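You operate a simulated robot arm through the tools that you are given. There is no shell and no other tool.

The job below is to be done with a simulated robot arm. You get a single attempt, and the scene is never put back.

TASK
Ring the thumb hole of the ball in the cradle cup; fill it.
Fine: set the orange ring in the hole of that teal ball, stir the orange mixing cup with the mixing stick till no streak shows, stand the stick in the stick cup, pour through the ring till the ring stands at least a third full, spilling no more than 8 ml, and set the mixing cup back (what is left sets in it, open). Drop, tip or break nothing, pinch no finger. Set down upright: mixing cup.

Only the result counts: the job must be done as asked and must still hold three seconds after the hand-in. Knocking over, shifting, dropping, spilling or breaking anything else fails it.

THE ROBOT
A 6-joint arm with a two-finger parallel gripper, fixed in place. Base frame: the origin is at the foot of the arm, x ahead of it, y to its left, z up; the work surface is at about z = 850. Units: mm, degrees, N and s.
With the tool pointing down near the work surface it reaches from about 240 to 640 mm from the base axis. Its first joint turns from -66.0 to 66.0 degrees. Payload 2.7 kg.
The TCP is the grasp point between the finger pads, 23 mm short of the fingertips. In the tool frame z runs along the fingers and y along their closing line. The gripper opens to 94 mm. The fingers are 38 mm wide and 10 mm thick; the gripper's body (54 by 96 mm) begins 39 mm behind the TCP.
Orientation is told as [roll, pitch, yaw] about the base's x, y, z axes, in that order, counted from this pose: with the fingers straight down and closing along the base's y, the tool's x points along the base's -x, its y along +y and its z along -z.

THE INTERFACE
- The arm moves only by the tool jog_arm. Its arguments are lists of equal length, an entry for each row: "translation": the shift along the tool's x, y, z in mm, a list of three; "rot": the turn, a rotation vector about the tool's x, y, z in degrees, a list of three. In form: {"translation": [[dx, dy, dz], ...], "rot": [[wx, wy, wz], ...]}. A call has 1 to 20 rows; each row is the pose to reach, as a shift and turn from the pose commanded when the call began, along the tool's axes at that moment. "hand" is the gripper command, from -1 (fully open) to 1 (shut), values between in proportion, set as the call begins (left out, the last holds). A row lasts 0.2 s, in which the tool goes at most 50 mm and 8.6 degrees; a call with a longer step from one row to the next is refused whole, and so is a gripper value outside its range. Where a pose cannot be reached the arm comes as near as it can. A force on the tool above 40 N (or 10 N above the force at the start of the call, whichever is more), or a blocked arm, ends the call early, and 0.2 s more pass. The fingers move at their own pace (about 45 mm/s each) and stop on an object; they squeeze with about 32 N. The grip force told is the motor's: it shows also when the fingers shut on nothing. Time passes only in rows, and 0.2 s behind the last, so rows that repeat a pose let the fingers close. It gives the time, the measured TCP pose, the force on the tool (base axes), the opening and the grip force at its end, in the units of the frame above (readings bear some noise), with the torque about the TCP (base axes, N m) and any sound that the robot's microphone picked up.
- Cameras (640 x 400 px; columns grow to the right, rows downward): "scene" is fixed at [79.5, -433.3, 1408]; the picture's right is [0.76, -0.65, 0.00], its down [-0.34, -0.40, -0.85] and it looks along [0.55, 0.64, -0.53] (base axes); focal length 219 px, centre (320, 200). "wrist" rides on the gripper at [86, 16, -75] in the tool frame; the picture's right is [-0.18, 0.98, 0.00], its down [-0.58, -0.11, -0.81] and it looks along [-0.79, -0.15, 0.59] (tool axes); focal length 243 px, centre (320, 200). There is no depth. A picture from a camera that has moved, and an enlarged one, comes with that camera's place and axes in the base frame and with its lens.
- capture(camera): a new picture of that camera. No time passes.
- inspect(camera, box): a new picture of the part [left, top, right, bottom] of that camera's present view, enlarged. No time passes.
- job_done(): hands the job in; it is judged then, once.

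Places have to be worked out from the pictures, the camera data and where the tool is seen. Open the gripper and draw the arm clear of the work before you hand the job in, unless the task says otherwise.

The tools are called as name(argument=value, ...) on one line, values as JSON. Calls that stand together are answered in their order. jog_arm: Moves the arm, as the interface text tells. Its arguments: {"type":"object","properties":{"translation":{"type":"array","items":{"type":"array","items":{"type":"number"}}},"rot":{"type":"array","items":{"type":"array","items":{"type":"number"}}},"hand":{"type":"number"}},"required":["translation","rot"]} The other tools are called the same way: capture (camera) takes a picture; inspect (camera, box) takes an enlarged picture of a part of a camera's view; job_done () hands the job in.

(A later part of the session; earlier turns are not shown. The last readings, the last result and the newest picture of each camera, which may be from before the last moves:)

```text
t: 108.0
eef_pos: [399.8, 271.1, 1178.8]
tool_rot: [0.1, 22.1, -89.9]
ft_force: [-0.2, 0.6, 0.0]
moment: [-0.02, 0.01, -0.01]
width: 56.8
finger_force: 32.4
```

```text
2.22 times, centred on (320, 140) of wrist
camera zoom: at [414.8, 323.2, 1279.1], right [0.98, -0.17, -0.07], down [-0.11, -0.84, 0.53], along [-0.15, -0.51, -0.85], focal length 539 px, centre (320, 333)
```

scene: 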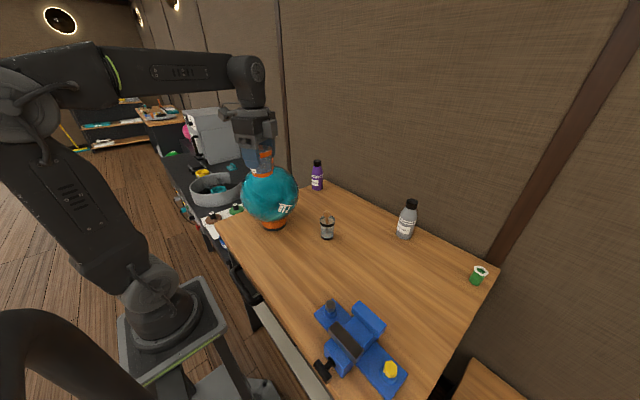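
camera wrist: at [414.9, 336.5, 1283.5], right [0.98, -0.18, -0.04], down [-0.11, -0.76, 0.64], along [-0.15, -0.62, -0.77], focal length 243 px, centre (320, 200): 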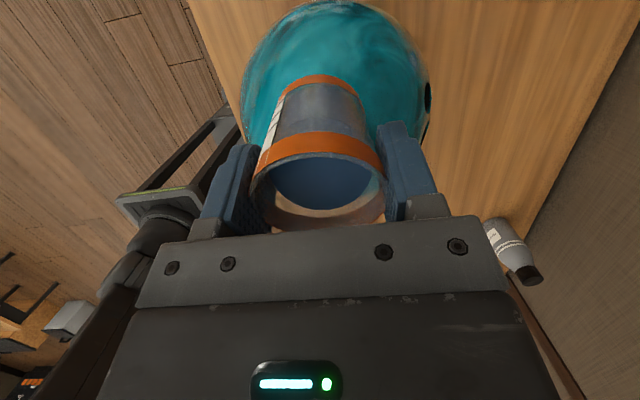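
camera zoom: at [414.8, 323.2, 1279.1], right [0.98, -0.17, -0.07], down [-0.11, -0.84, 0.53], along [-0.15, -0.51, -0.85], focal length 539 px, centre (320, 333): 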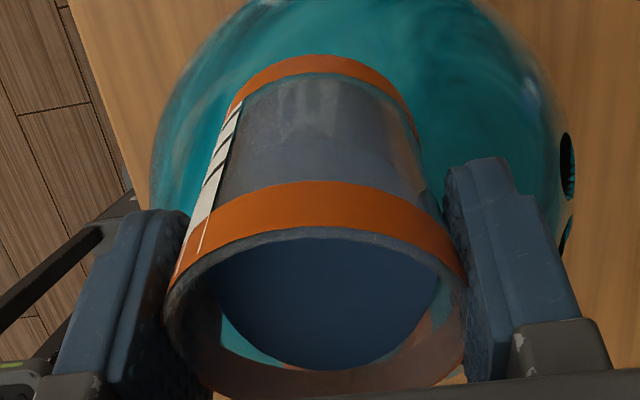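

The resin is nearing the lip but not yet pouring. I tilt to 26° with small compensation.

jog_arm(translation=[[-0.7, 0, 1.5], [-1.4, 0, 2.9], [-1.4, 0, 2.9], [-1.4, 0, 2.9]], rot=[[0, 2, 0], [0, 4, 0], [0, 4, 0], [0, 4, 0]], hand=1)

inspect(camera="scene", box=[240, 130, 290, 175])

inspect(camera="wrist", box=[230, 50, 410, 230])

```text
t: 109.0
eef_pos: [399.8, 271.2, 1176.5]
tool_rot: [0.1, 26.1, -89.9]
ft_force: [-0.7, 0.1, -1.3]
moment: [-0.04, 0.0, -0.03]
width: 56.9
finger_force: 32.1
```

```text
8.89 times, centred on (265, 152) of scene
camera zoom: at [79.5, -433.3, 1408.1], right [0.76, -0.65, 0.0], down [-0.34, -0.4, -0.85], along [0.55, 0.64, -0.53], focal length 1943 px, centre (809, 622)
```

zoom: 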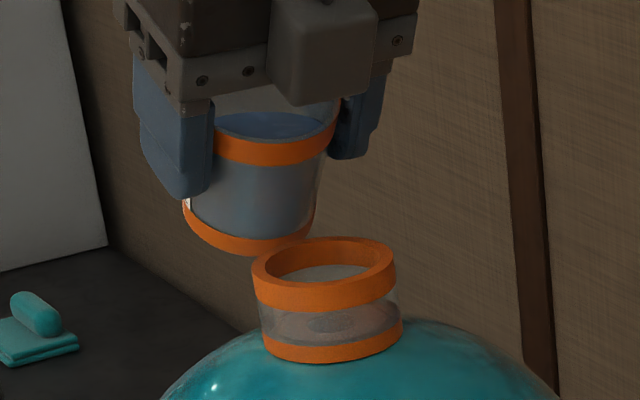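

```text
2.22 times, centred on (320, 140) of wrist
camera zoom: at [415.2, 315.9, 1279.4], right [0.98, -0.16, -0.08], down [-0.11, -0.88, 0.47], along [-0.15, -0.45, -0.88], focal length 539 px, centre (320, 333)
```

zoom: 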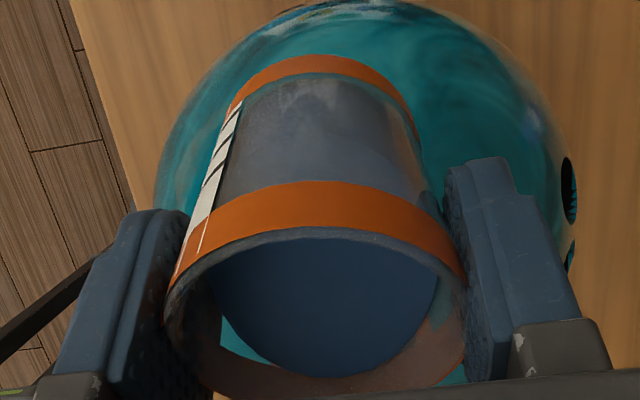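

Still no flow. I tilt to 30°.

jog_arm(translation=[[-0.7, 0, 1.1], [-1.4, 0, 2.2], [-1.4, 0, 2.2], [-1.4, 0, 2.2]], rot=[[0, 2, 0], [0, 4, 0], [0, 4, 0], [0, 4, 0]], hand=1)

inspect(camera="scene", box=[240, 130, 290, 175])

inspect(camera="wrist", box=[230, 50, 410, 230])

```text
t: 110.0
eef_pos: [401.0, 270.5, 1173.4]
tool_rot: [0.1, 30.1, -89.9]
ft_force: [0.2, 0.0, -0.8]
moment: [0.0, 0.02, 0.02]
width: 56.8
finger_force: 32.0
```

```text
8.89 times, centred on (265, 152) of scene
camera zoom: at [79.5, -433.3, 1408.1], right [0.76, -0.65, 0.0], down [-0.34, -0.4, -0.85], along [0.55, 0.64, -0.53], focal length 1943 px, centre (809, 622)
```

zoom: 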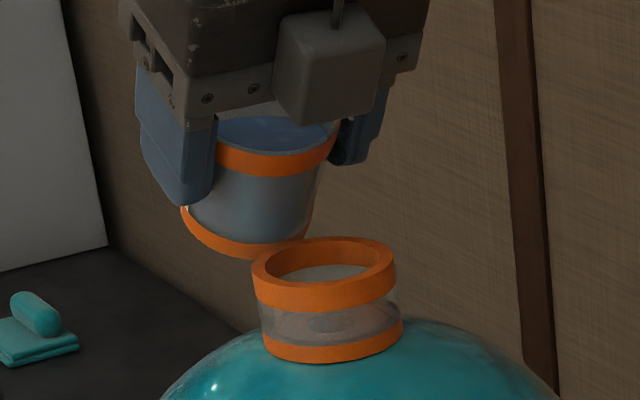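

```text
2.22 times, centred on (320, 140) of wrist
camera zoom: at [415.0, 308.1, 1279.7], right [0.98, -0.16, -0.09], down [-0.11, -0.91, 0.41], along [-0.15, -0.39, -0.91], focal length 539 px, centre (320, 333)
```

zoom: 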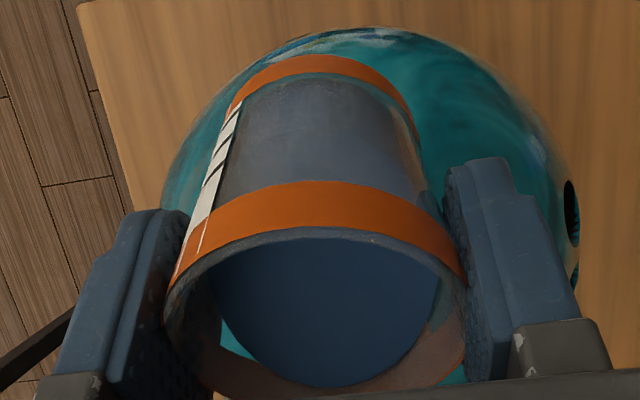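

The resin is almost at the lip, and the lip's drop line falls inside the ring. I tilt to 34° in small steps.

jog_arm(translation=[[-0.5, 0, 0.6], [-1.1, 0, 1.3], [-1.1, 0, 1.3], [-1.1, 0, 1.3]], rot=[[0, 2, 0], [0, 4, 0], [0, 4, 0], [0, 4, 0]], hand=1)

inspect(camera="scene", box=[240, 130, 290, 175])

inspect(camera="wrist", box=[230, 50, 410, 230])

```text
t: 111.0
eef_pos: [400.4, 270.3, 1172.1]
tool_rot: [0.1, 34.1, -89.9]
ft_force: [-0.4, -0.9, -1.2]
moment: [-0.05, -0.01, 0.04]
width: 56.7
finger_force: 31.9
```

```text
8.89 times, centred on (265, 152) of scene
camera zoom: at [79.5, -433.3, 1408.1], right [0.76, -0.65, 0.0], down [-0.34, -0.4, -0.85], along [0.55, 0.64, -0.53], focal length 1943 px, centre (809, 622)
```

zoom: 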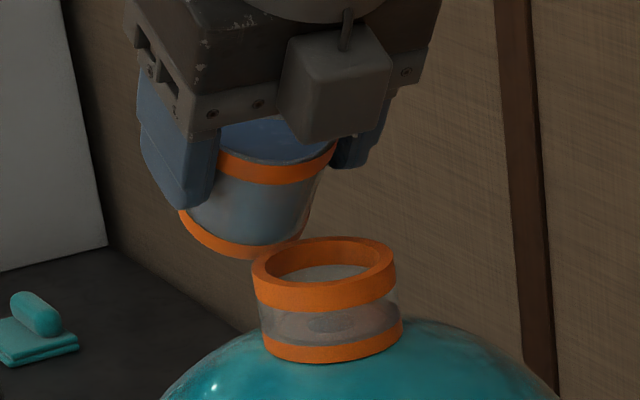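

```text
2.22 times, centred on (320, 140) of wrist
camera zoom: at [415.0, 300.4, 1280.4], right [0.98, -0.15, -0.1], down [-0.11, -0.93, 0.34], along [-0.15, -0.33, -0.93], focal length 539 px, centre (320, 333)
```

zoom: 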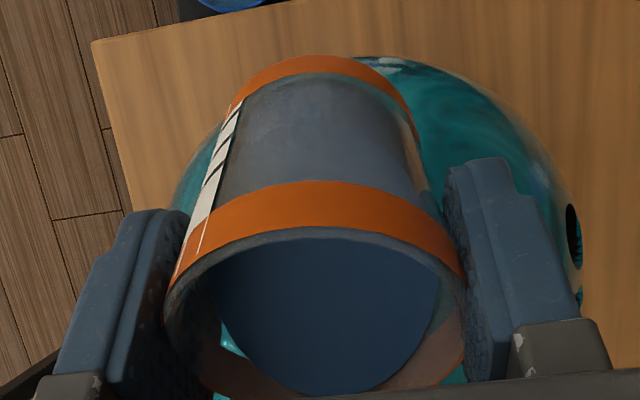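

Not flowing yet. On to 38°.

jog_arm(translation=[[-0.6, 0, 0.2], [-1.3, 0, 0.5], [-1.3, 0, 0.5], [-1.3, 0, 0.5]], rot=[[0, 2, 0], [0, 4, 0], [0, 4, 0], [0, 4, 0]], hand=1)

inspect(camera="scene", box=[240, 130, 290, 175])

inspect(camera="wrist", box=[230, 50, 410, 230])

```text
t: 112.0
eef_pos: [398.8, 269.0, 1170.7]
tool_rot: [0.1, 38.2, -89.8]
ft_force: [0.5, 0.6, -0.4]
moment: [-0.01, 0.02, 0.0]
width: 56.8
finger_force: 31.8
```

```text
8.89 times, centred on (265, 152) of scene
camera zoom: at [79.5, -433.3, 1408.1], right [0.76, -0.65, 0.0], down [-0.34, -0.4, -0.85], along [0.55, 0.64, -0.53], focal length 1943 px, centre (809, 622)
```

zoom: 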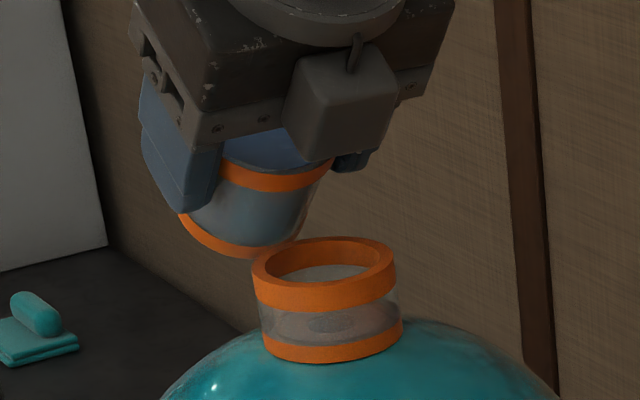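

```text
2.22 times, centred on (320, 140) of wrist
camera zoom: at [414.7, 291.2, 1281.1], right [0.98, -0.14, -0.11], down [-0.11, -0.95, 0.28], along [-0.15, -0.26, -0.95], focal length 539 px, centre (320, 333)
```

zoom: 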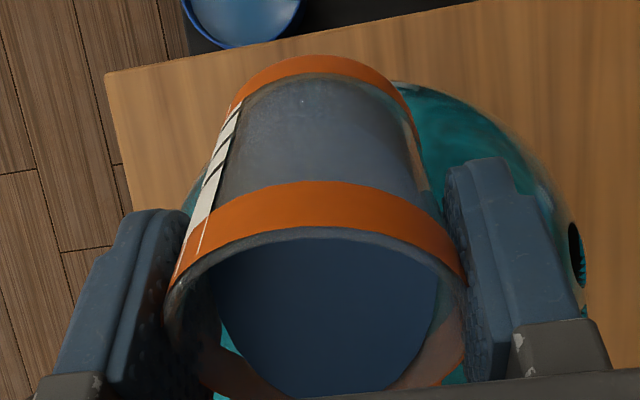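

Still none. On to 42°.

jog_arm(translation=[[-0.3, 0, 0.1], [-0.6, 0, 0.2], [-0.6, 0, 0.2], [-0.6, 0, 0.2]], rot=[[0, 2, 0], [0, 4, 0], [0, 4, 0], [0, 4, 0]], hand=1)

inspect(camera="scene", box=[240, 130, 290, 175])

inspect(camera="wrist", box=[230, 50, 410, 230])

```text
t: 113.0
eef_pos: [399.8, 269.6, 1168.8]
tool_rot: [0.1, 42.1, -89.9]
ft_force: [0.3, 0.1, -0.1]
moment: [0.01, -0.01, 0.0]
width: 56.9
finger_force: 31.6
```

```text
8.89 times, centred on (265, 152) of scene
camera zoom: at [79.5, -433.3, 1408.1], right [0.76, -0.65, 0.0], down [-0.34, -0.4, -0.85], along [0.55, 0.64, -0.53], focal length 1943 px, centre (809, 622)
```

zoom: 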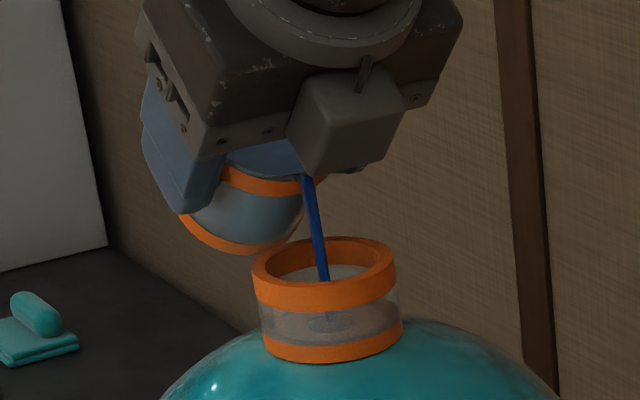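

```text
2.22 times, centred on (320, 140) of wrist
camera zoom: at [415.0, 283.1, 1281.7], right [0.98, -0.14, -0.12], down [-0.11, -0.97, 0.21], along [-0.15, -0.19, -0.97], focal length 539 px, centre (320, 333)
```

zoom: 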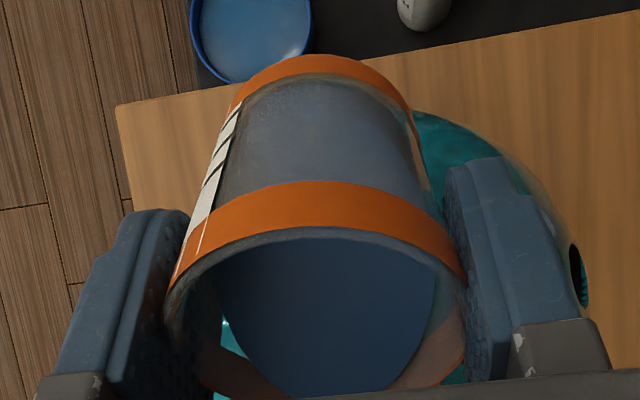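

A stream now runs from the lip into the middle of the ring. I tilt slowly on to 46°, keeping the lip in place.

jog_arm(translation=[[-0.15, 0, -0.1], [-0.3, 0, -0.3], [-0.45, 0, -0.4], [-0.6, 0, -0.5], [-0.6, 0, -0.5]], rot=[[0, 1, 0], [0, 2, 0], [0, 3, 0], [0, 4, 0], [0, 4, 0]], hand=1)

inspect(camera="scene", box=[240, 130, 290, 175])

```text
t: 114.2
eef_pos: [400.8, 267.7, 1170.5]
tool_rot: [0.1, 46.1, -90.0]
ft_force: [-0.4, 0.0, -1.4]
moment: [-0.04, 0.0, -0.04]
width: 56.5
finger_force: 31.4
```

```text
8.89 times, centred on (265, 152) of scene
camera zoom: at [79.5, -433.3, 1408.1], right [0.76, -0.65, 0.0], down [-0.34, -0.4, -0.85], along [0.55, 0.64, -0.53], focal length 1943 px, centre (809, 622)
```

zoom: 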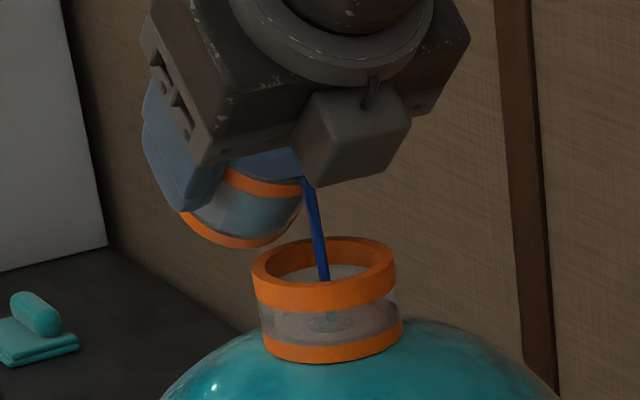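

Flow continues into the ring. I tilt on to 50° and watch the level.

jog_arm(translation=[[-0.15, 0, 0], [-0.3, 0, -0.1], [-0.45, 0, -0.1], [-0.6, 0, -0.15], [-0.6, 0, -0.15], [-0.6, 0, -0.15]], rot=[[0, 1, 0], [0, 2, 0], [0, 3, 0], [0, 4, 0], [0, 4, 0], [0, 4, 0]], hand=1)

inspect(camera="scene", box=[240, 130, 290, 175])

inspect(camera="wrist", box=[230, 50, 410, 230])

```text
t: 115.6
eef_pos: [399.0, 267.5, 1169.6]
tool_rot: [0.1, 50.0, -89.9]
ft_force: [-0.5, 0.2, -1.1]
moment: [-0.01, 0.02, 0.0]
width: 56.5
finger_force: 32.2
```

```text
8.89 times, centred on (265, 152) of scene
camera zoom: at [79.5, -433.3, 1408.1], right [0.76, -0.65, 0.0], down [-0.34, -0.4, -0.85], along [0.55, 0.64, -0.53], focal length 1943 px, centre (809, 622)
```

zoom: 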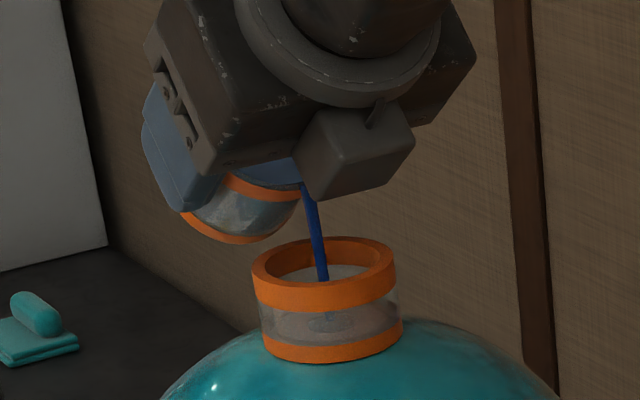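

```text
2.22 times, centred on (320, 140) of wrist
camera zoom: at [415.1, 266.5, 1282.8], right [0.98, -0.12, -0.14], down [-0.11, -0.99, 0.07], along [-0.15, -0.06, -0.99], focal length 539 px, centre (320, 333)
```

zoom: 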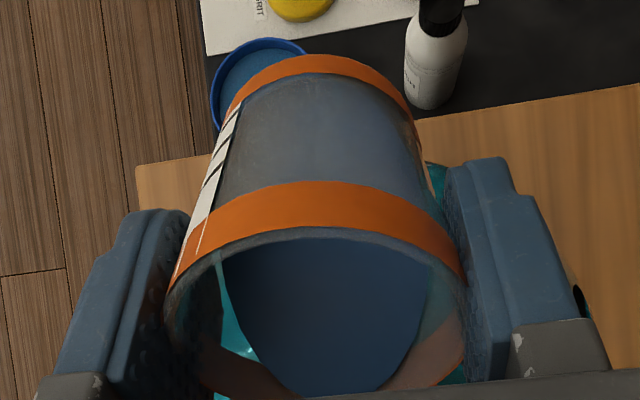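

I zoom on the ring to judge its fill level.

inspect(camera="scene", box=[256, 152, 276, 174])

```text
16.00 times, centred on (266, 163) of scene
camera zoom: at [79.5, -433.3, 1408.1], right [0.76, -0.65, 0.0], down [-0.34, -0.4, -0.85], along [0.55, 0.64, -0.53], focal length 3498 px, centre (1184, 792)
```

zoom: 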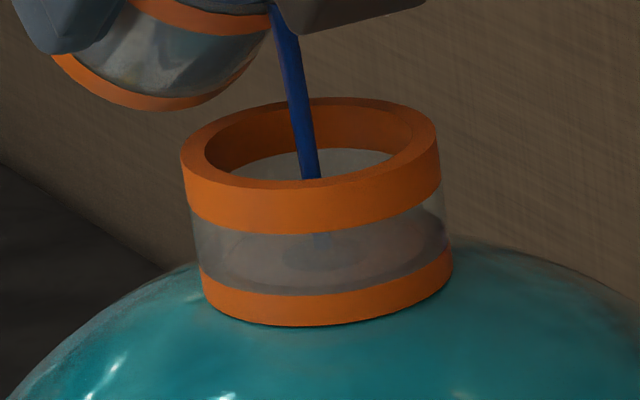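

The stream drops through the ring's floor hole into the thumb hole; no level in the ring yet. I tilt on to 54°.

jog_arm(translation=[[-0.4, 0, -0.5], [-0.8, 0, -0.9], [-1.2, 0, -1.4], [-1.5, 0, -1.8], [-1.5, 0, -1.8], [-1.5, 0, -1.8]], rot=[[0, 1, 0], [0, 2, 0], [0, 3, 0], [0, 4, 0], [0, 4, 0], [0, 4, 0]], hand=1)

inspect(camera="scene", box=[250, 140, 282, 174])

```text
t: 117.0
eef_pos: [400.6, 265.3, 1168.4]
tool_rot: [0.1, 54.0, -89.9]
ft_force: [-0.4, -0.7, -1.0]
moment: [-0.01, -0.01, -0.02]
width: 56.3
finger_force: 31.8
```

```text
11.76 times, centred on (266, 157) of scene
camera zoom: at [79.5, -433.3, 1408.0], right [0.76, -0.65, 0.0], down [-0.34, -0.4, -0.85], along [0.55, 0.64, -0.53], focal length 2572 px, centre (955, 706)
```

zoom: 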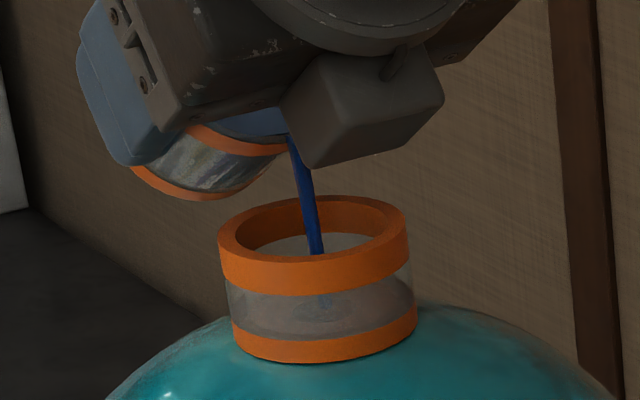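

Stream still lands centrally. I tilt on to 58°.

jog_arm(translation=[[-0.1, 0, -0.3], [-0.3, 0, -0.6], [-0.4, 0, -1], [-0.55, 0, -1.3], [-0.55, 0, -1.3], [-0.55, 0, -1.3]], rot=[[0, 1, 0], [0, 2, 0], [0, 3, 0], [0, 4, 0], [0, 4, 0], [0, 4, 0]], hand=1)

inspect(camera="scene", box=[250, 140, 282, 174])

capture(camera="wrist")

```text
t: 118.4
eef_pos: [399.5, 263.1, 1170.1]
tool_rot: [0.1, 58.0, -89.8]
ft_force: [0.3, 0.9, -1.0]
moment: [-0.04, -0.02, 0.04]
width: 56.2
finger_force: 32.3
```

```text
11.76 times, centred on (266, 157) of scene
camera zoom: at [79.5, -433.3, 1408.0], right [0.76, -0.65, 0.0], down [-0.34, -0.4, -0.85], along [0.55, 0.64, -0.53], focal length 2572 px, centre (955, 706)
```

zoom: 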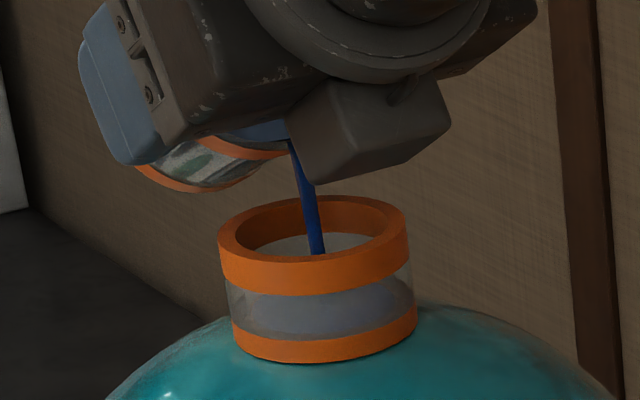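

```text
taken
camera wrist: at [415.2, 246.3, 1281.1], right [0.98, -0.1, -0.15], down [-0.11, -0.99, -0.07], along [-0.15, 0.08, -0.99], focal length 243 px, centre (320, 200)
```

wrist: 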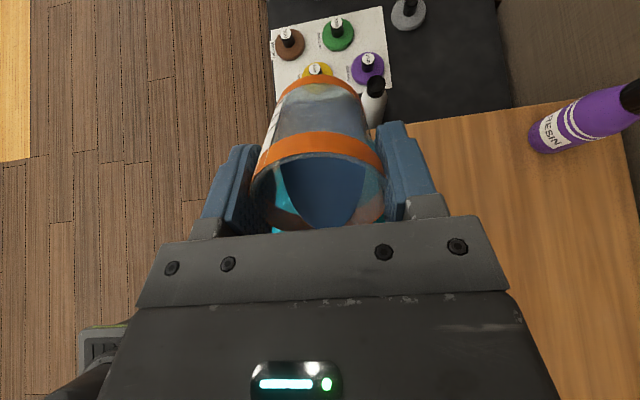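

The clear band starts to look bluish: the ring is filling. I zoom in.

inspect(camera="scene", box=[256, 154, 276, 174])

```text
16.00 times, centred on (266, 164) of scene
camera zoom: at [79.5, -433.3, 1408.0], right [0.76, -0.65, 0.0], down [-0.34, -0.4, -0.85], along [0.55, 0.64, -0.53], focal length 3498 px, centre (1184, 776)
```

zoom: 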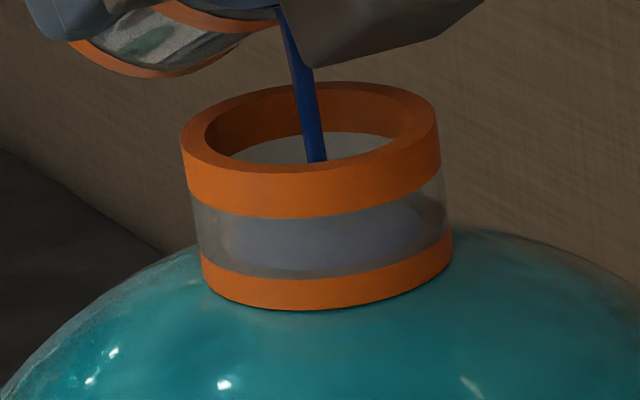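

The ring is filling. I hold this tilt for 0.6 s and check again.

jog_arm(translation=[[0, 0, 0], [0, 0, 0]], rot=[[0, 0, 0], [0, 0, 0]], hand=1)

inspect(camera="scene", box=[256, 154, 276, 174])

```text
t: 119.0
eef_pos: [401.2, 264.2, 1167.9]
tool_rot: [0.2, 58.0, -89.8]
ft_force: [-0.3, -1.4, -0.6]
moment: [0.03, -0.02, -0.03]
width: 56.6
finger_force: 32.1
```

```text
16.00 times, centred on (266, 164) of scene
camera zoom: at [79.5, -433.3, 1408.0], right [0.76, -0.65, 0.0], down [-0.34, -0.4, -0.85], along [0.55, 0.64, -0.53], focal length 3498 px, centre (1184, 776)
```

zoom: 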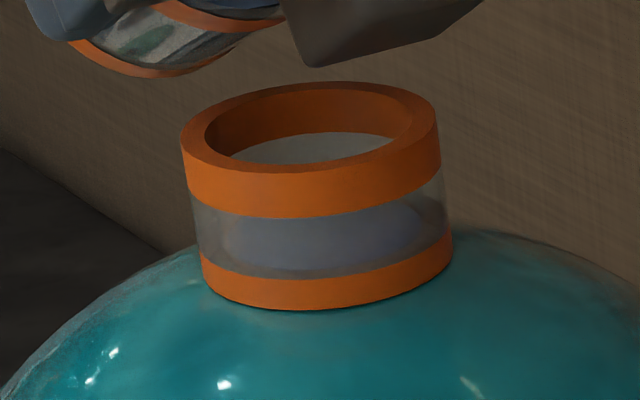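

The flow stopped at 58°; the ring holds a thin layer. I tilt to 62° and hold.

jog_arm(translation=[[0, 0, -0.4], [0, 0, -0.8], [-0.1, 0, -1.2], [-0.1, 0, -1.7], [-0.1, 0, -1.7], [-0.1, 0, -1.7], [-0.1, 0, -1.7]], rot=[[0, 1, 0], [0, 2, 0], [0, 3, 0], [0, 4, 0], [0, 4, 0], [0, 4, 0], [0, 4, 0]], hand=1)

inspect(camera="scene", box=[256, 154, 276, 174])

inspect(camera="scene", box=[245, 135, 290, 180])

```text
t: 120.6
eef_pos: [399.3, 262.6, 1170.1]
tool_rot: [0.1, 62.0, -89.8]
ft_force: [-0.5, -0.2, -0.6]
moment: [0.01, -0.03, 0.0]
width: 56.2
finger_force: 31.8
```

```text
16.00 times, centred on (266, 164) of scene
camera zoom: at [79.5, -433.3, 1408.0], right [0.76, -0.65, 0.0], down [-0.34, -0.4, -0.85], along [0.55, 0.64, -0.53], focal length 3498 px, centre (1184, 776)
```

zoom: 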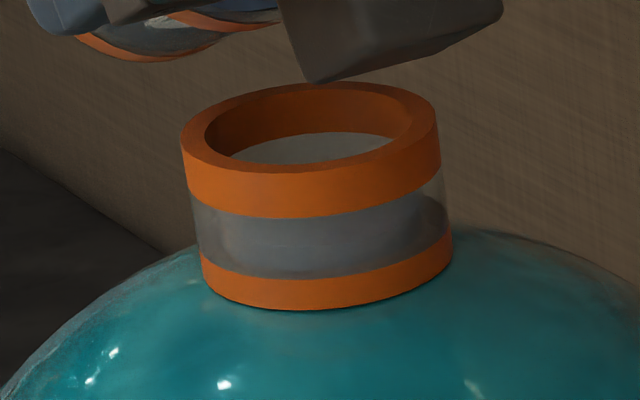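

```text
8.89 times, centred on (268, 158) of scene
camera zoom: at [79.5, -433.3, 1408.0], right [0.76, -0.65, 0.0], down [-0.34, -0.4, -0.85], along [0.55, 0.64, -0.53], focal length 1943 px, centre (787, 578)
```

zoom: 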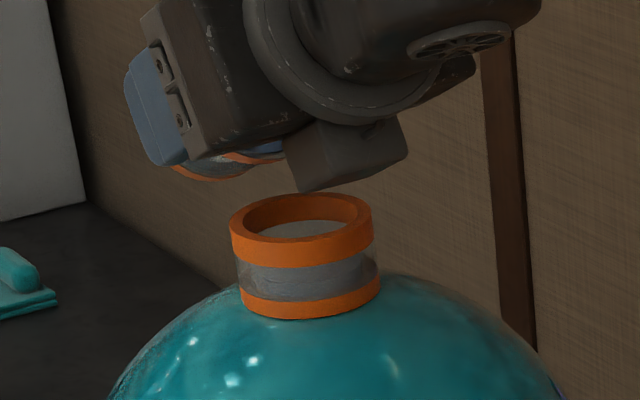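

Flow stopped again at 62° with a higher level. I zoom more for the level inside the ring.

inspect(camera="scene", box=[259, 158, 275, 173])

```text
16.00 times, centred on (267, 166) of scene
camera zoom: at [79.5, -433.3, 1408.0], right [0.76, -0.65, 0.0], down [-0.34, -0.4, -0.85], along [0.55, 0.64, -0.53], focal length 3498 px, centre (1168, 752)
```

zoom: 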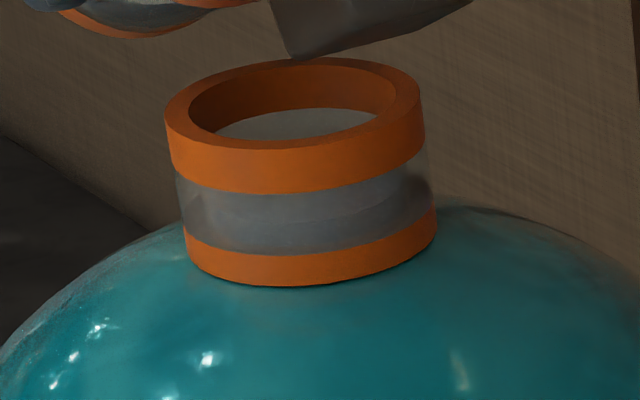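

The level is still below a third, I judge. I tilt to 66° and hold.

jog_arm(translation=[[0, 0, -0.5], [0.1, 0, -1], [0.1, 0, -1.4], [0.2, 0, -1.9], [0.2, 0, -1.9], [0.2, 0, -1.9], [0.2, 0, -1.9]], rot=[[0, 1, 0], [0, 2, 0], [0, 3, 0], [0, 4, 0], [0, 4, 0], [0, 4, 0], [0, 4, 0]], hand=1)

inspect(camera="scene", box=[259, 158, 275, 173])

capture(camera="wrist")

```text
t: 122.2
eef_pos: [400.0, 261.5, 1170.8]
tool_rot: [0.2, 66.0, -89.8]
ft_force: [-0.5, 0.8, -1.0]
moment: [-0.03, -0.04, 0.02]
width: 56.1
finger_force: 31.6
```

```text
16.00 times, centred on (267, 166) of scene
camera zoom: at [79.5, -433.3, 1408.0], right [0.76, -0.65, 0.0], down [-0.34, -0.4, -0.85], along [0.55, 0.64, -0.53], focal length 3498 px, centre (1168, 752)
```

zoom: 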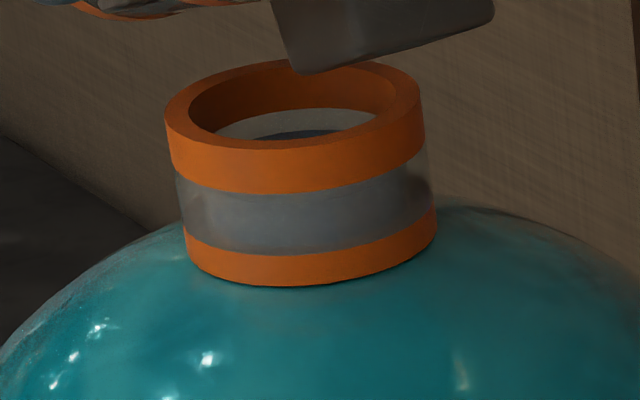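

```text
taken
camera wrist: at [415.2, 227.9, 1280.0], right [0.98, -0.07, -0.17], down [-0.11, -0.97, -0.2], along [-0.15, 0.22, -0.96], focal length 243 px, centre (320, 200)
```

wrist: 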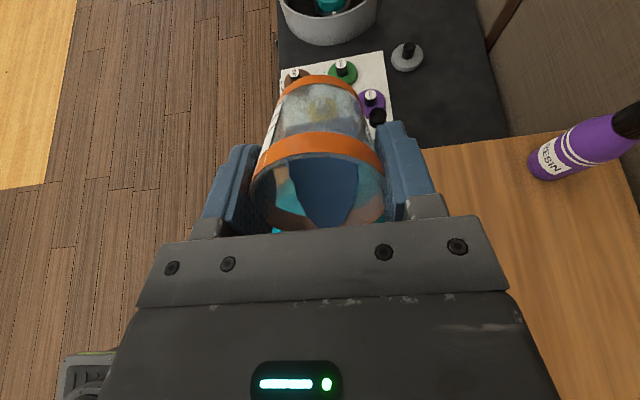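

Resin is now visible through the opening, level about a third. I want a margin, so I tilt to 70° and hold.

jog_arm(translation=[[0.3, 0, -0.5], [0.5, 0, -0.9], [0.8, 0, -1.4], [1.1, 0, -1.8], [1.1, 0, -1.8], [1.1, 0, -1.8], [1.1, 0, -1.8]], rot=[[0, 1, 0], [0, 2, 0], [0, 3, 0], [0, 4, 0], [0, 4, 0], [0, 4, 0], [0, 4, 0]], hand=1)

inspect(camera="scene", box=[259, 158, 275, 173])

inspect(camera="scene", box=[240, 130, 295, 180])

```text
t: 123.8
eef_pos: [399.3, 258.3, 1172.4]
tool_rot: [0.2, 70.1, -89.8]
ft_force: [-0.5, -0.5, -0.6]
moment: [-0.01, 0.03, -0.02]
width: 55.8
finger_force: 32.1
```

```text
16.00 times, centred on (267, 166) of scene
camera zoom: at [79.5, -433.3, 1408.0], right [0.76, -0.65, 0.0], down [-0.34, -0.4, -0.85], along [0.55, 0.64, -0.53], focal length 3498 px, centre (1168, 752)
```

zoom: 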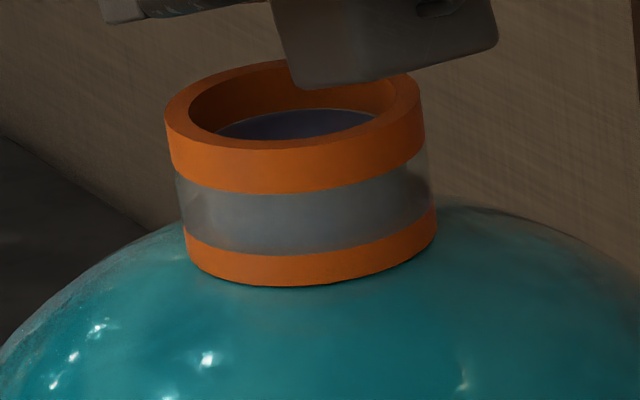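

```text
8.00 times, centred on (268, 155) of scene
camera zoom: at [79.5, -433.3, 1408.0], right [0.76, -0.65, 0.0], down [-0.34, -0.4, -0.85], along [0.55, 0.64, -0.53], focal length 1749 px, centre (740, 560)
```

zoom: 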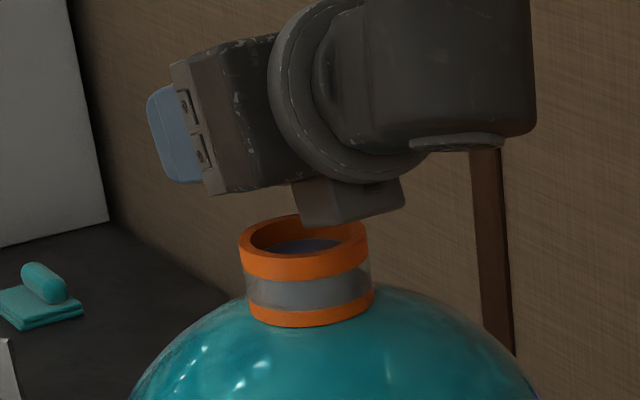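

The resin now stands at the top of the clear band—clearly more than half full—and the flow has stopped. I raise the cup and tilt it back upright.

jog_arm(translation=[[7.5, 0, -2.7], [18.8, 0, -6.8], [32, 0, -11.6], [43.2, 0, -15.7], [50.8, 0, -18.5], [55.5, 0, -17], [56.6, 0, -14.2], [57.6, 0, -11.3], [58.6, 0, -8.5], [58.6, 0, -8.5], [58.6, 0, -8.5], [58.6, 0, -8.5], [58.6, 0, -8.5], [58.6, 0, -8.5]], rot=[[0, -2, 0], [0, -5, 0], [0, -10, 0], [0, -16, 0], [0, -23, 0], [0, -30, 0], [0, -37, 0], [0, -44, 0], [0, -51, 0], [0, -58, 0], [0, -64, 0], [0, -68, 0], [0, -70, 0], [0, -70, 0]], hand=1)

inspect(camera="scene", box=[220, 100, 310, 190])

capture(camera="wrist")

```text
t: 126.8
eef_pos: [400.5, 272.0, 1231.2]
tool_rot: [0.1, 0.0, -90.0]
ft_force: [0.4, -0.5, -1.2]
moment: [0.0, -0.01, 0.03]
width: 55.5
finger_force: 31.9
```

```text
4.44 times, centred on (265, 145) of scene
camera zoom: at [79.5, -433.3, 1408.0], right [0.76, -0.65, 0.0], down [-0.34, -0.4, -0.85], along [0.55, 0.64, -0.53], focal length 972 px, centre (564, 444)
```

zoom: 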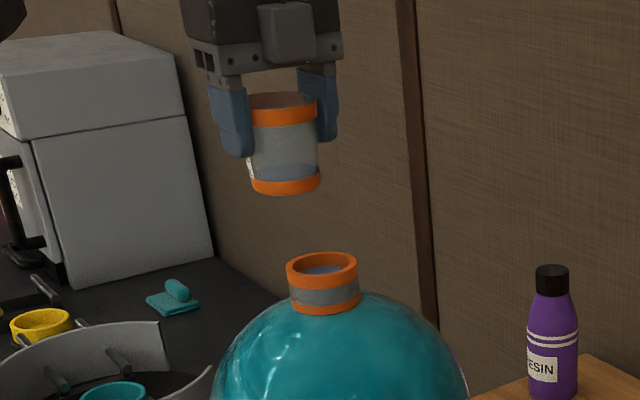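

```text
taken
camera wrist: at [415.3, 358.2, 1304.8], right [0.98, -0.18, 0.0], down [-0.11, -0.58, 0.81], along [-0.15, -0.79, -0.59], focal length 243 px, centre (320, 200)
```

wrist: 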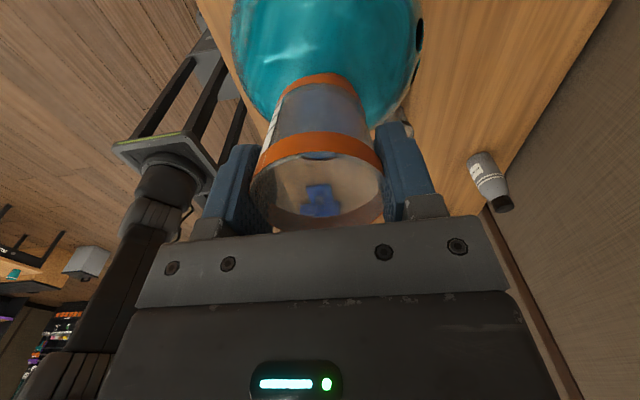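

The cup is level with a little resin left, and nothing appears spilled. I carry it back over its original place, turning to yaw −60.

jog_arm(translation=[[-4, -2, 0], [-14, -7, 0], [-32, -15, 0], [-52, -24, 0], [-73, -33, 0], [-94, -43, 0], [-115, -52, 0], [-136, -61, 0], [-157, -71, 0], [-178, -80, 0], [-198, -89, 0], [-212, -96, 0], [-219, -99, 0], [-222.5, -100, 0], [-222.5, -100, 0], [-222.5, -100, 0]], rot=[[0, 0, 0], [0, 0, -2], [0, 0, -4], [0, 0, -7], [0, 0, -10], [0, 0, -13], [0, 0, -16], [0, 0, -19], [0, 0, -22], [0, 0, -24], [0, 0, -26], [0, 0, -28], [0, 0, -29], [0, 0, -30], [0, 0, -30], [0, 0, -30]], hand=1)

capture(camera="wrist")

capture(camera="scene")

```text
t: 130.2
eef_pos: [299.6, 48.8, 1230.3]
tool_rot: [0.1, 0.0, -59.9]
ft_force: [0.1, 0.0, 0.1]
moment: [-0.01, -0.03, 0.0]
width: 55.4
finger_force: 31.8
```

```text
taken
camera wrist: at [269.7, 132.0, 1304.6], right [0.94, 0.33, 0.0], down [0.2, -0.56, 0.81], along [0.27, -0.76, -0.59], focal length 243 px, centre (320, 200)
```

wrist: 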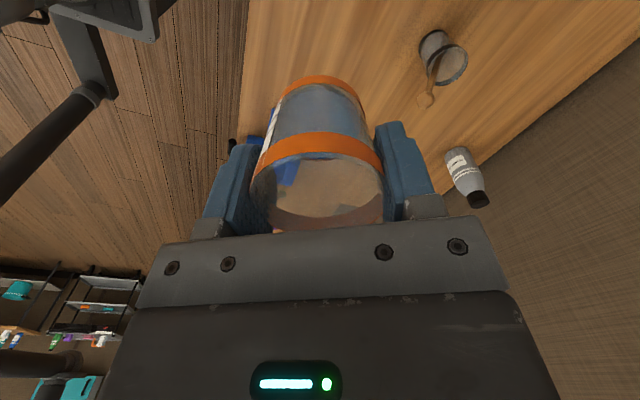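

```text
taken
```

scene: 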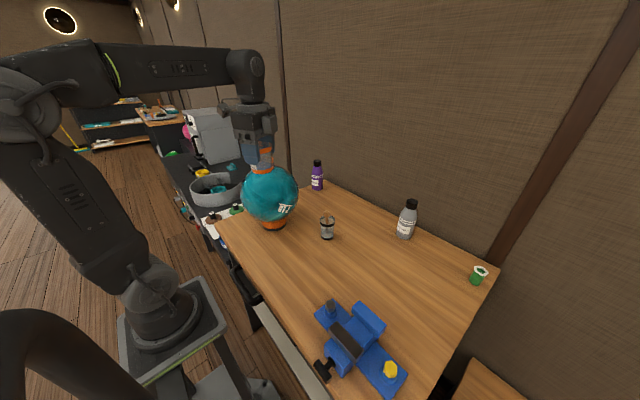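

Above the original spot. I descend smoothly to ~15 mm above the table.

jog_arm(translation=[[-0.5, 1, 10], [-0.5, 1, 32], [-0.5, 1, 60], [-0.5, 1, 90], [-0.5, 1, 120], [-0.5, 1, 150], [-0.5, 1, 180], [-0.5, 1, 210], [-0.5, 1, 240], [-0.5, 1, 268], [-0.5, 1, 290], [-0.5, 1, 304], [-0.5, 1, 312], [-0.5, 1, 314], [-0.5, 1, 314]], rot=[[0, 0, 0], [0, 0, 0], [0, 0, 0], [0, 0, 0], [0, 0, 0], [0, 0, 0], [0, 0, 0], [0, 0, 0], [0, 0, 0], [0, 0, 0], [0, 0, 0], [0, 0, 0], [0, 0, 0], [0, 0, 0], [0, 0, 0]], hand=1)

capture(camera="wrist")

inspect(camera="scene", box=[245, 215, 305, 275])

```text
t: 133.4
eef_pos: [301.4, 49.6, 916.6]
tool_rot: [0.1, -0.1, -59.9]
ft_force: [-0.4, 0.2, 0.6]
moment: [0.0, -0.02, 0.03]
width: 54.9
finger_force: 32.3
```

```text
taken
camera wrist: at [271.2, 132.3, 990.6], right [0.94, 0.33, 0.0], down [0.2, -0.56, 0.81], along [0.27, -0.76, -0.59], focal length 243 px, centre (320, 200)
```

wrist: 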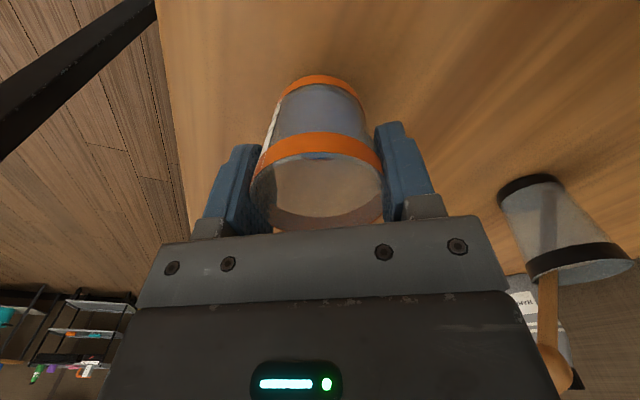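

```text
6.67 times, centred on (275, 245) of scene
camera zoom: at [79.5, -433.3, 1408.0], right [0.76, -0.65, 0.0], down [-0.34, -0.4, -0.85], along [0.55, 0.64, -0.53], focal length 1458 px, centre (620, -100)
```

zoom: 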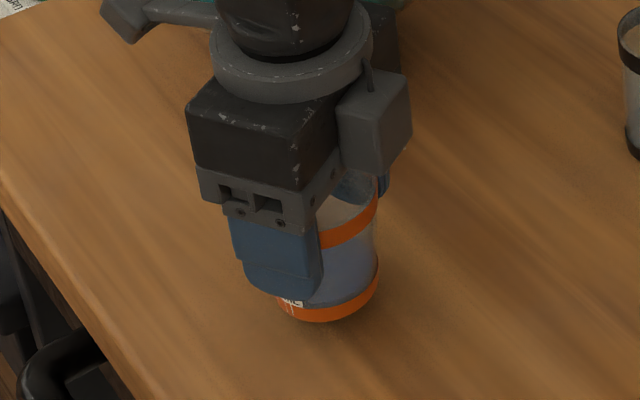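

About 15 mm to go. I lower 11 mm, then creep.

jog_arm(translation=[[0, 0, 4], [0, 0, 8], [0, 0, 11], [0, 0, 11]], rot=[[0, 0, 0], [0, 0, 0], [0, 0, 0], [0, 0, 0]], hand=1)

jog_arm(translation=[[0, 0, 1], [0, 0, 1.8], [0, 0, 1.8]], rot=[[0, 0, 0], [0, 0, 0], [0, 0, 0]], hand=1)

```text
t: 134.4
eef_pos: [301.4, 50.3, 905.0]
tool_rot: [0.1, 0.0, -59.9]
ft_force: [0.7, 0.2, -0.5]
moment: [0.04, -0.03, 0.01]
width: 54.7
finger_force: 32.2
```

```text
t: 135.2
eef_pos: [301.5, 49.5, 904.3]
tool_rot: [0.1, 0.0, -59.9]
ft_force: [-0.1, 1.1, -0.9]
moment: [0.02, -0.03, -0.02]
width: 54.9
finger_force: 31.8
```

No contact yet; 1.5 mm more.

jog_arm(translation=[[0, 0, 0.8], [0, 0, 1.5], [0, 0, 1.5]], rot=[[0, 0, 0], [0, 0, 0], [0, 0, 0]], hand=1)

inspect(camera="scene", box=[255, 232, 295, 275])

```text
t: 136.0
eef_pos: [302.8, 49.7, 901.1]
tool_rot: [0.0, -0.1, -59.8]
ft_force: [0.5, 0.1, 0.0]
moment: [0.0, 0.01, 0.0]
width: 54.7
finger_force: 32.3
```

```text
9.30 times, centred on (275, 254) of scene
camera zoom: at [79.5, -433.3, 1408.0], right [0.76, -0.65, 0.0], down [-0.34, -0.4, -0.85], along [0.55, 0.64, -0.53], focal length 2034 px, centre (739, -298)
```

zoom: 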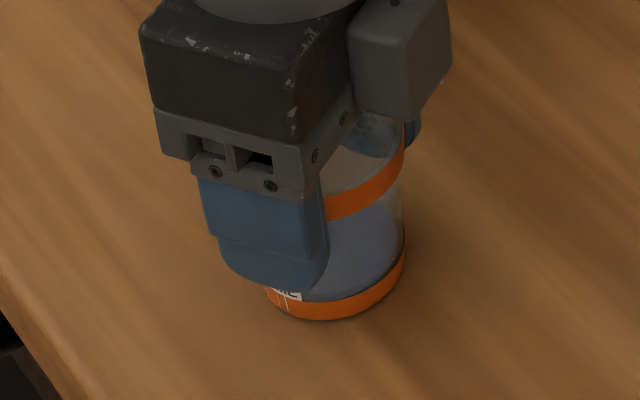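

Not touching yet (the cup seems to have crept up slightly in the pads). I continue lowering in small steps.

jog_arm(translation=[[0, 0, 0.7], [0, 0, 1.4], [0, 0, 1.4]], rot=[[0, 0, 0], [0, 0, 0], [0, 0, 0]], hand=1)

jog_arm(translation=[[0, 0, 0.7], [0, 0, 1.4], [0, 0, 1.4]], rot=[[0, 0, 0], [0, 0, 0], [0, 0, 0]], hand=1)

```text
t: 136.8
eef_pos: [302.7, 50.2, 901.6]
tool_rot: [0.4, 0.0, -59.9]
ft_force: [-1.3, -4.2, 23.5]
moment: [0.01, -0.04, -0.04]
width: 54.7
finger_force: 32.1
```

```text
t: 137.6
eef_pos: [302.6, 50.4, 899.7]
tool_rot: [0.3, 0.0, -60.0]
ft_force: [-1.6, -1.9, 25.2]
moment: [0.04, 0.0, 0.06]
width: 54.6
finger_force: 31.6
```

The cup has touched down (about 24 N). I relax upward ~2 mm before releasing.

jog_arm(translation=[[0, 0, -0.8], [0, 0, -1.6], [0, 0, -1.6]], rot=[[0, 0, 0], [0, 0, 0], [0, 0, 0]], hand=1)

inspect(camera="scene", box=[255, 232, 295, 275])

```text
t: 138.4
eef_pos: [300.3, 49.7, 901.2]
tool_rot: [0.0, 0.0, -60.0]
ft_force: [0.9, 0.4, -1.3]
moment: [0.01, -0.02, -0.01]
width: 54.5
finger_force: 32.8
```

```text
9.30 times, centred on (275, 254) of scene
camera zoom: at [79.5, -433.3, 1408.0], right [0.76, -0.65, 0.0], down [-0.34, -0.4, -0.85], along [0.55, 0.64, -0.53], focal length 2034 px, centre (739, -298)
```

zoom: 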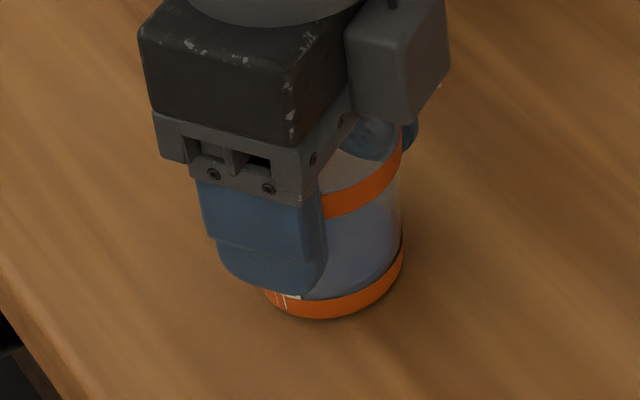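

Force is back to zero, so the cup is at most a fraction of a millimetre above the table. I lower 0.4 mm for light contact.

jog_arm(translation=[[0, 0, 0.4], [0, 0, 0.4]], rot=[[0, 0, 0], [0, 0, 0]], hand=1)

```text
t: 139.0
eef_pos: [301.2, 50.4, 900.5]
tool_rot: [0.1, 0.0, -59.9]
ft_force: [0.9, -0.1, -1.1]
moment: [0.0, -0.01, -0.02]
width: 54.3
finger_force: 31.5
```

jog_arm(translation=[[0, 0, 0.4], [0, 0, 0.4]], rot=[[0, 0, 0], [0, 0, 0]], hand=1)

```text
t: 139.6
eef_pos: [301.4, 50.4, 899.5]
tool_rot: [0.1, -0.1, -59.9]
ft_force: [-0.3, -0.1, -0.4]
moment: [0.0, 0.01, 0.03]
width: 54.6
finger_force: 31.9
```

Still no contact force. Another 0.5 mm.

jog_arm(translation=[[0, 0, 0.5], [0, 0, 0.5]], rot=[[0, 0, 0], [0, 0, 0]], hand=1)

```text
t: 140.2
eef_pos: [301.9, 50.7, 900.4]
tool_rot: [0.1, 0.0, -59.9]
ft_force: [-0.4, 1.1, 4.0]
moment: [0.15, -0.06, 0.01]
width: 54.1
finger_force: 31.9
```

Light contact (4 N). I open the fingers to release the cup.

jog_arm(translation=[[0, 0, 0], [0, 0, 0], [0, 0, 0], [0, 0, 0], [0, 0, 0]], rot=[[0, 0, 0], [0, 0, 0], [0, 0, 0], [0, 0, 0], [0, 0, 0]], hand=-1)

inspect(camera="scene", box=[250, 225, 300, 275])

capture(camera="wrist")

```text
t: 141.4
eef_pos: [301.1, 49.6, 897.8]
tool_rot: [0.1, 0.0, -59.8]
ft_force: [0.2, 0.4, -0.5]
moment: [-0.01, -0.01, 0.02]
width: 94.0
finger_force: 0.1
```

```text
8.00 times, centred on (275, 250) of scene
camera zoom: at [79.5, -433.3, 1408.0], right [0.76, -0.65, 0.0], down [-0.34, -0.4, -0.85], along [0.55, 0.64, -0.53], focal length 1749 px, centre (680, -200)
```

zoom: 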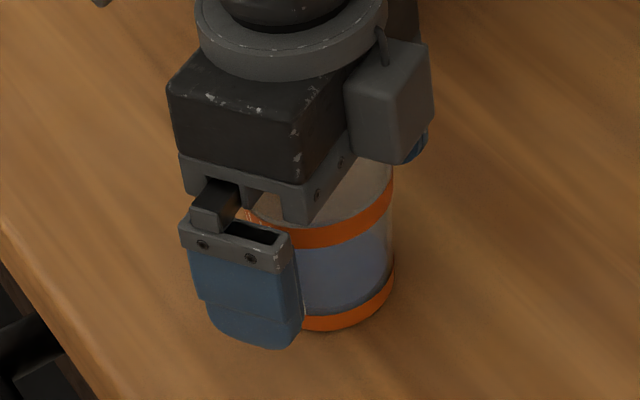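

```text
taken
camera wrist: at [271.4, 132.6, 973.3], right [0.94, 0.33, 0.0], down [0.2, -0.56, 0.81], along [0.27, -0.76, -0.59], focal length 243 px, centre (320, 200)
```

wrist: 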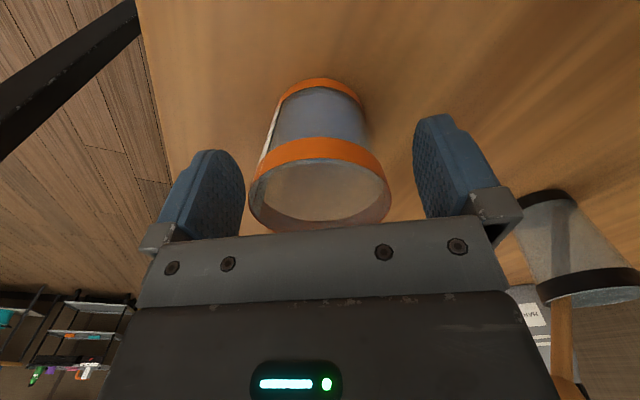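

The cup stands free and upright between the open fingers. I rise straight up, well clear.

jog_arm(translation=[[0, 0, -10], [0, 0, -30], [0, 0, -65], [0, 0, -105], [0, 0, -150], [0, 0, -195], [0, 0, -240], [0, 0, -285], [0, 0, -330], [0, 0, -330]], rot=[[0, 0, 0], [0, 0, 0], [0, 0, 0], [0, 0, 0], [0, 0, 0], [0, 0, 0], [0, 0, 0], [0, 0, 0], [0, 0, 0], [0, 0, 0]], hand=-1)

inspect(camera="scene", box=[220, 150, 350, 290])

capture(camera="scene")

```text
t: 143.6
eef_pos: [298.6, 46.3, 1230.0]
tool_rot: [0.1, 0.0, -60.0]
ft_force: [0.0, 0.7, 0.6]
moment: [-0.04, -0.01, 0.03]
width: 94.1
finger_force: 0.0
```

```text
2.86 times, centred on (285, 220) of scene
camera zoom: at [79.5, -433.3, 1408.0], right [0.76, -0.65, 0.0], down [-0.34, -0.4, -0.85], along [0.55, 0.64, -0.53], focal length 625 px, centre (420, 143)
```

zoom: 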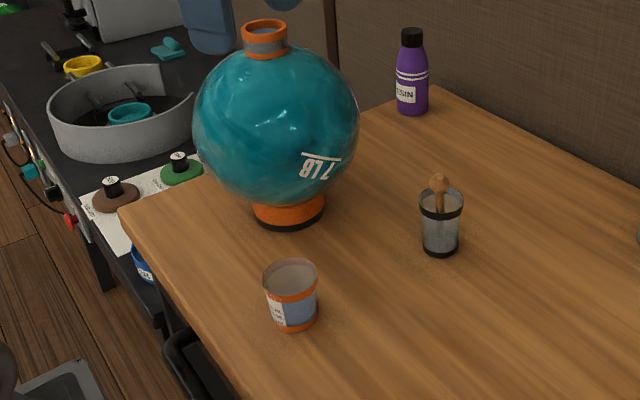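

```text
taken
```

scene: 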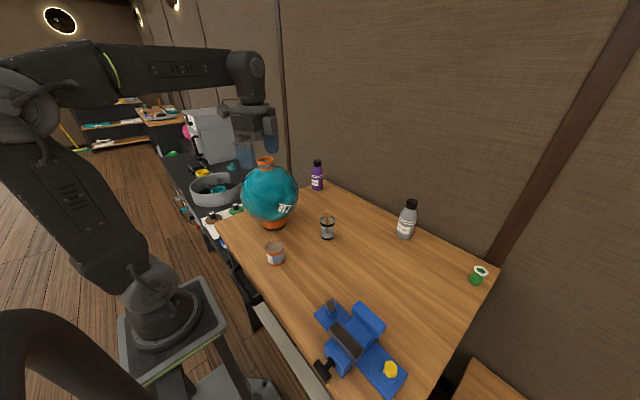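

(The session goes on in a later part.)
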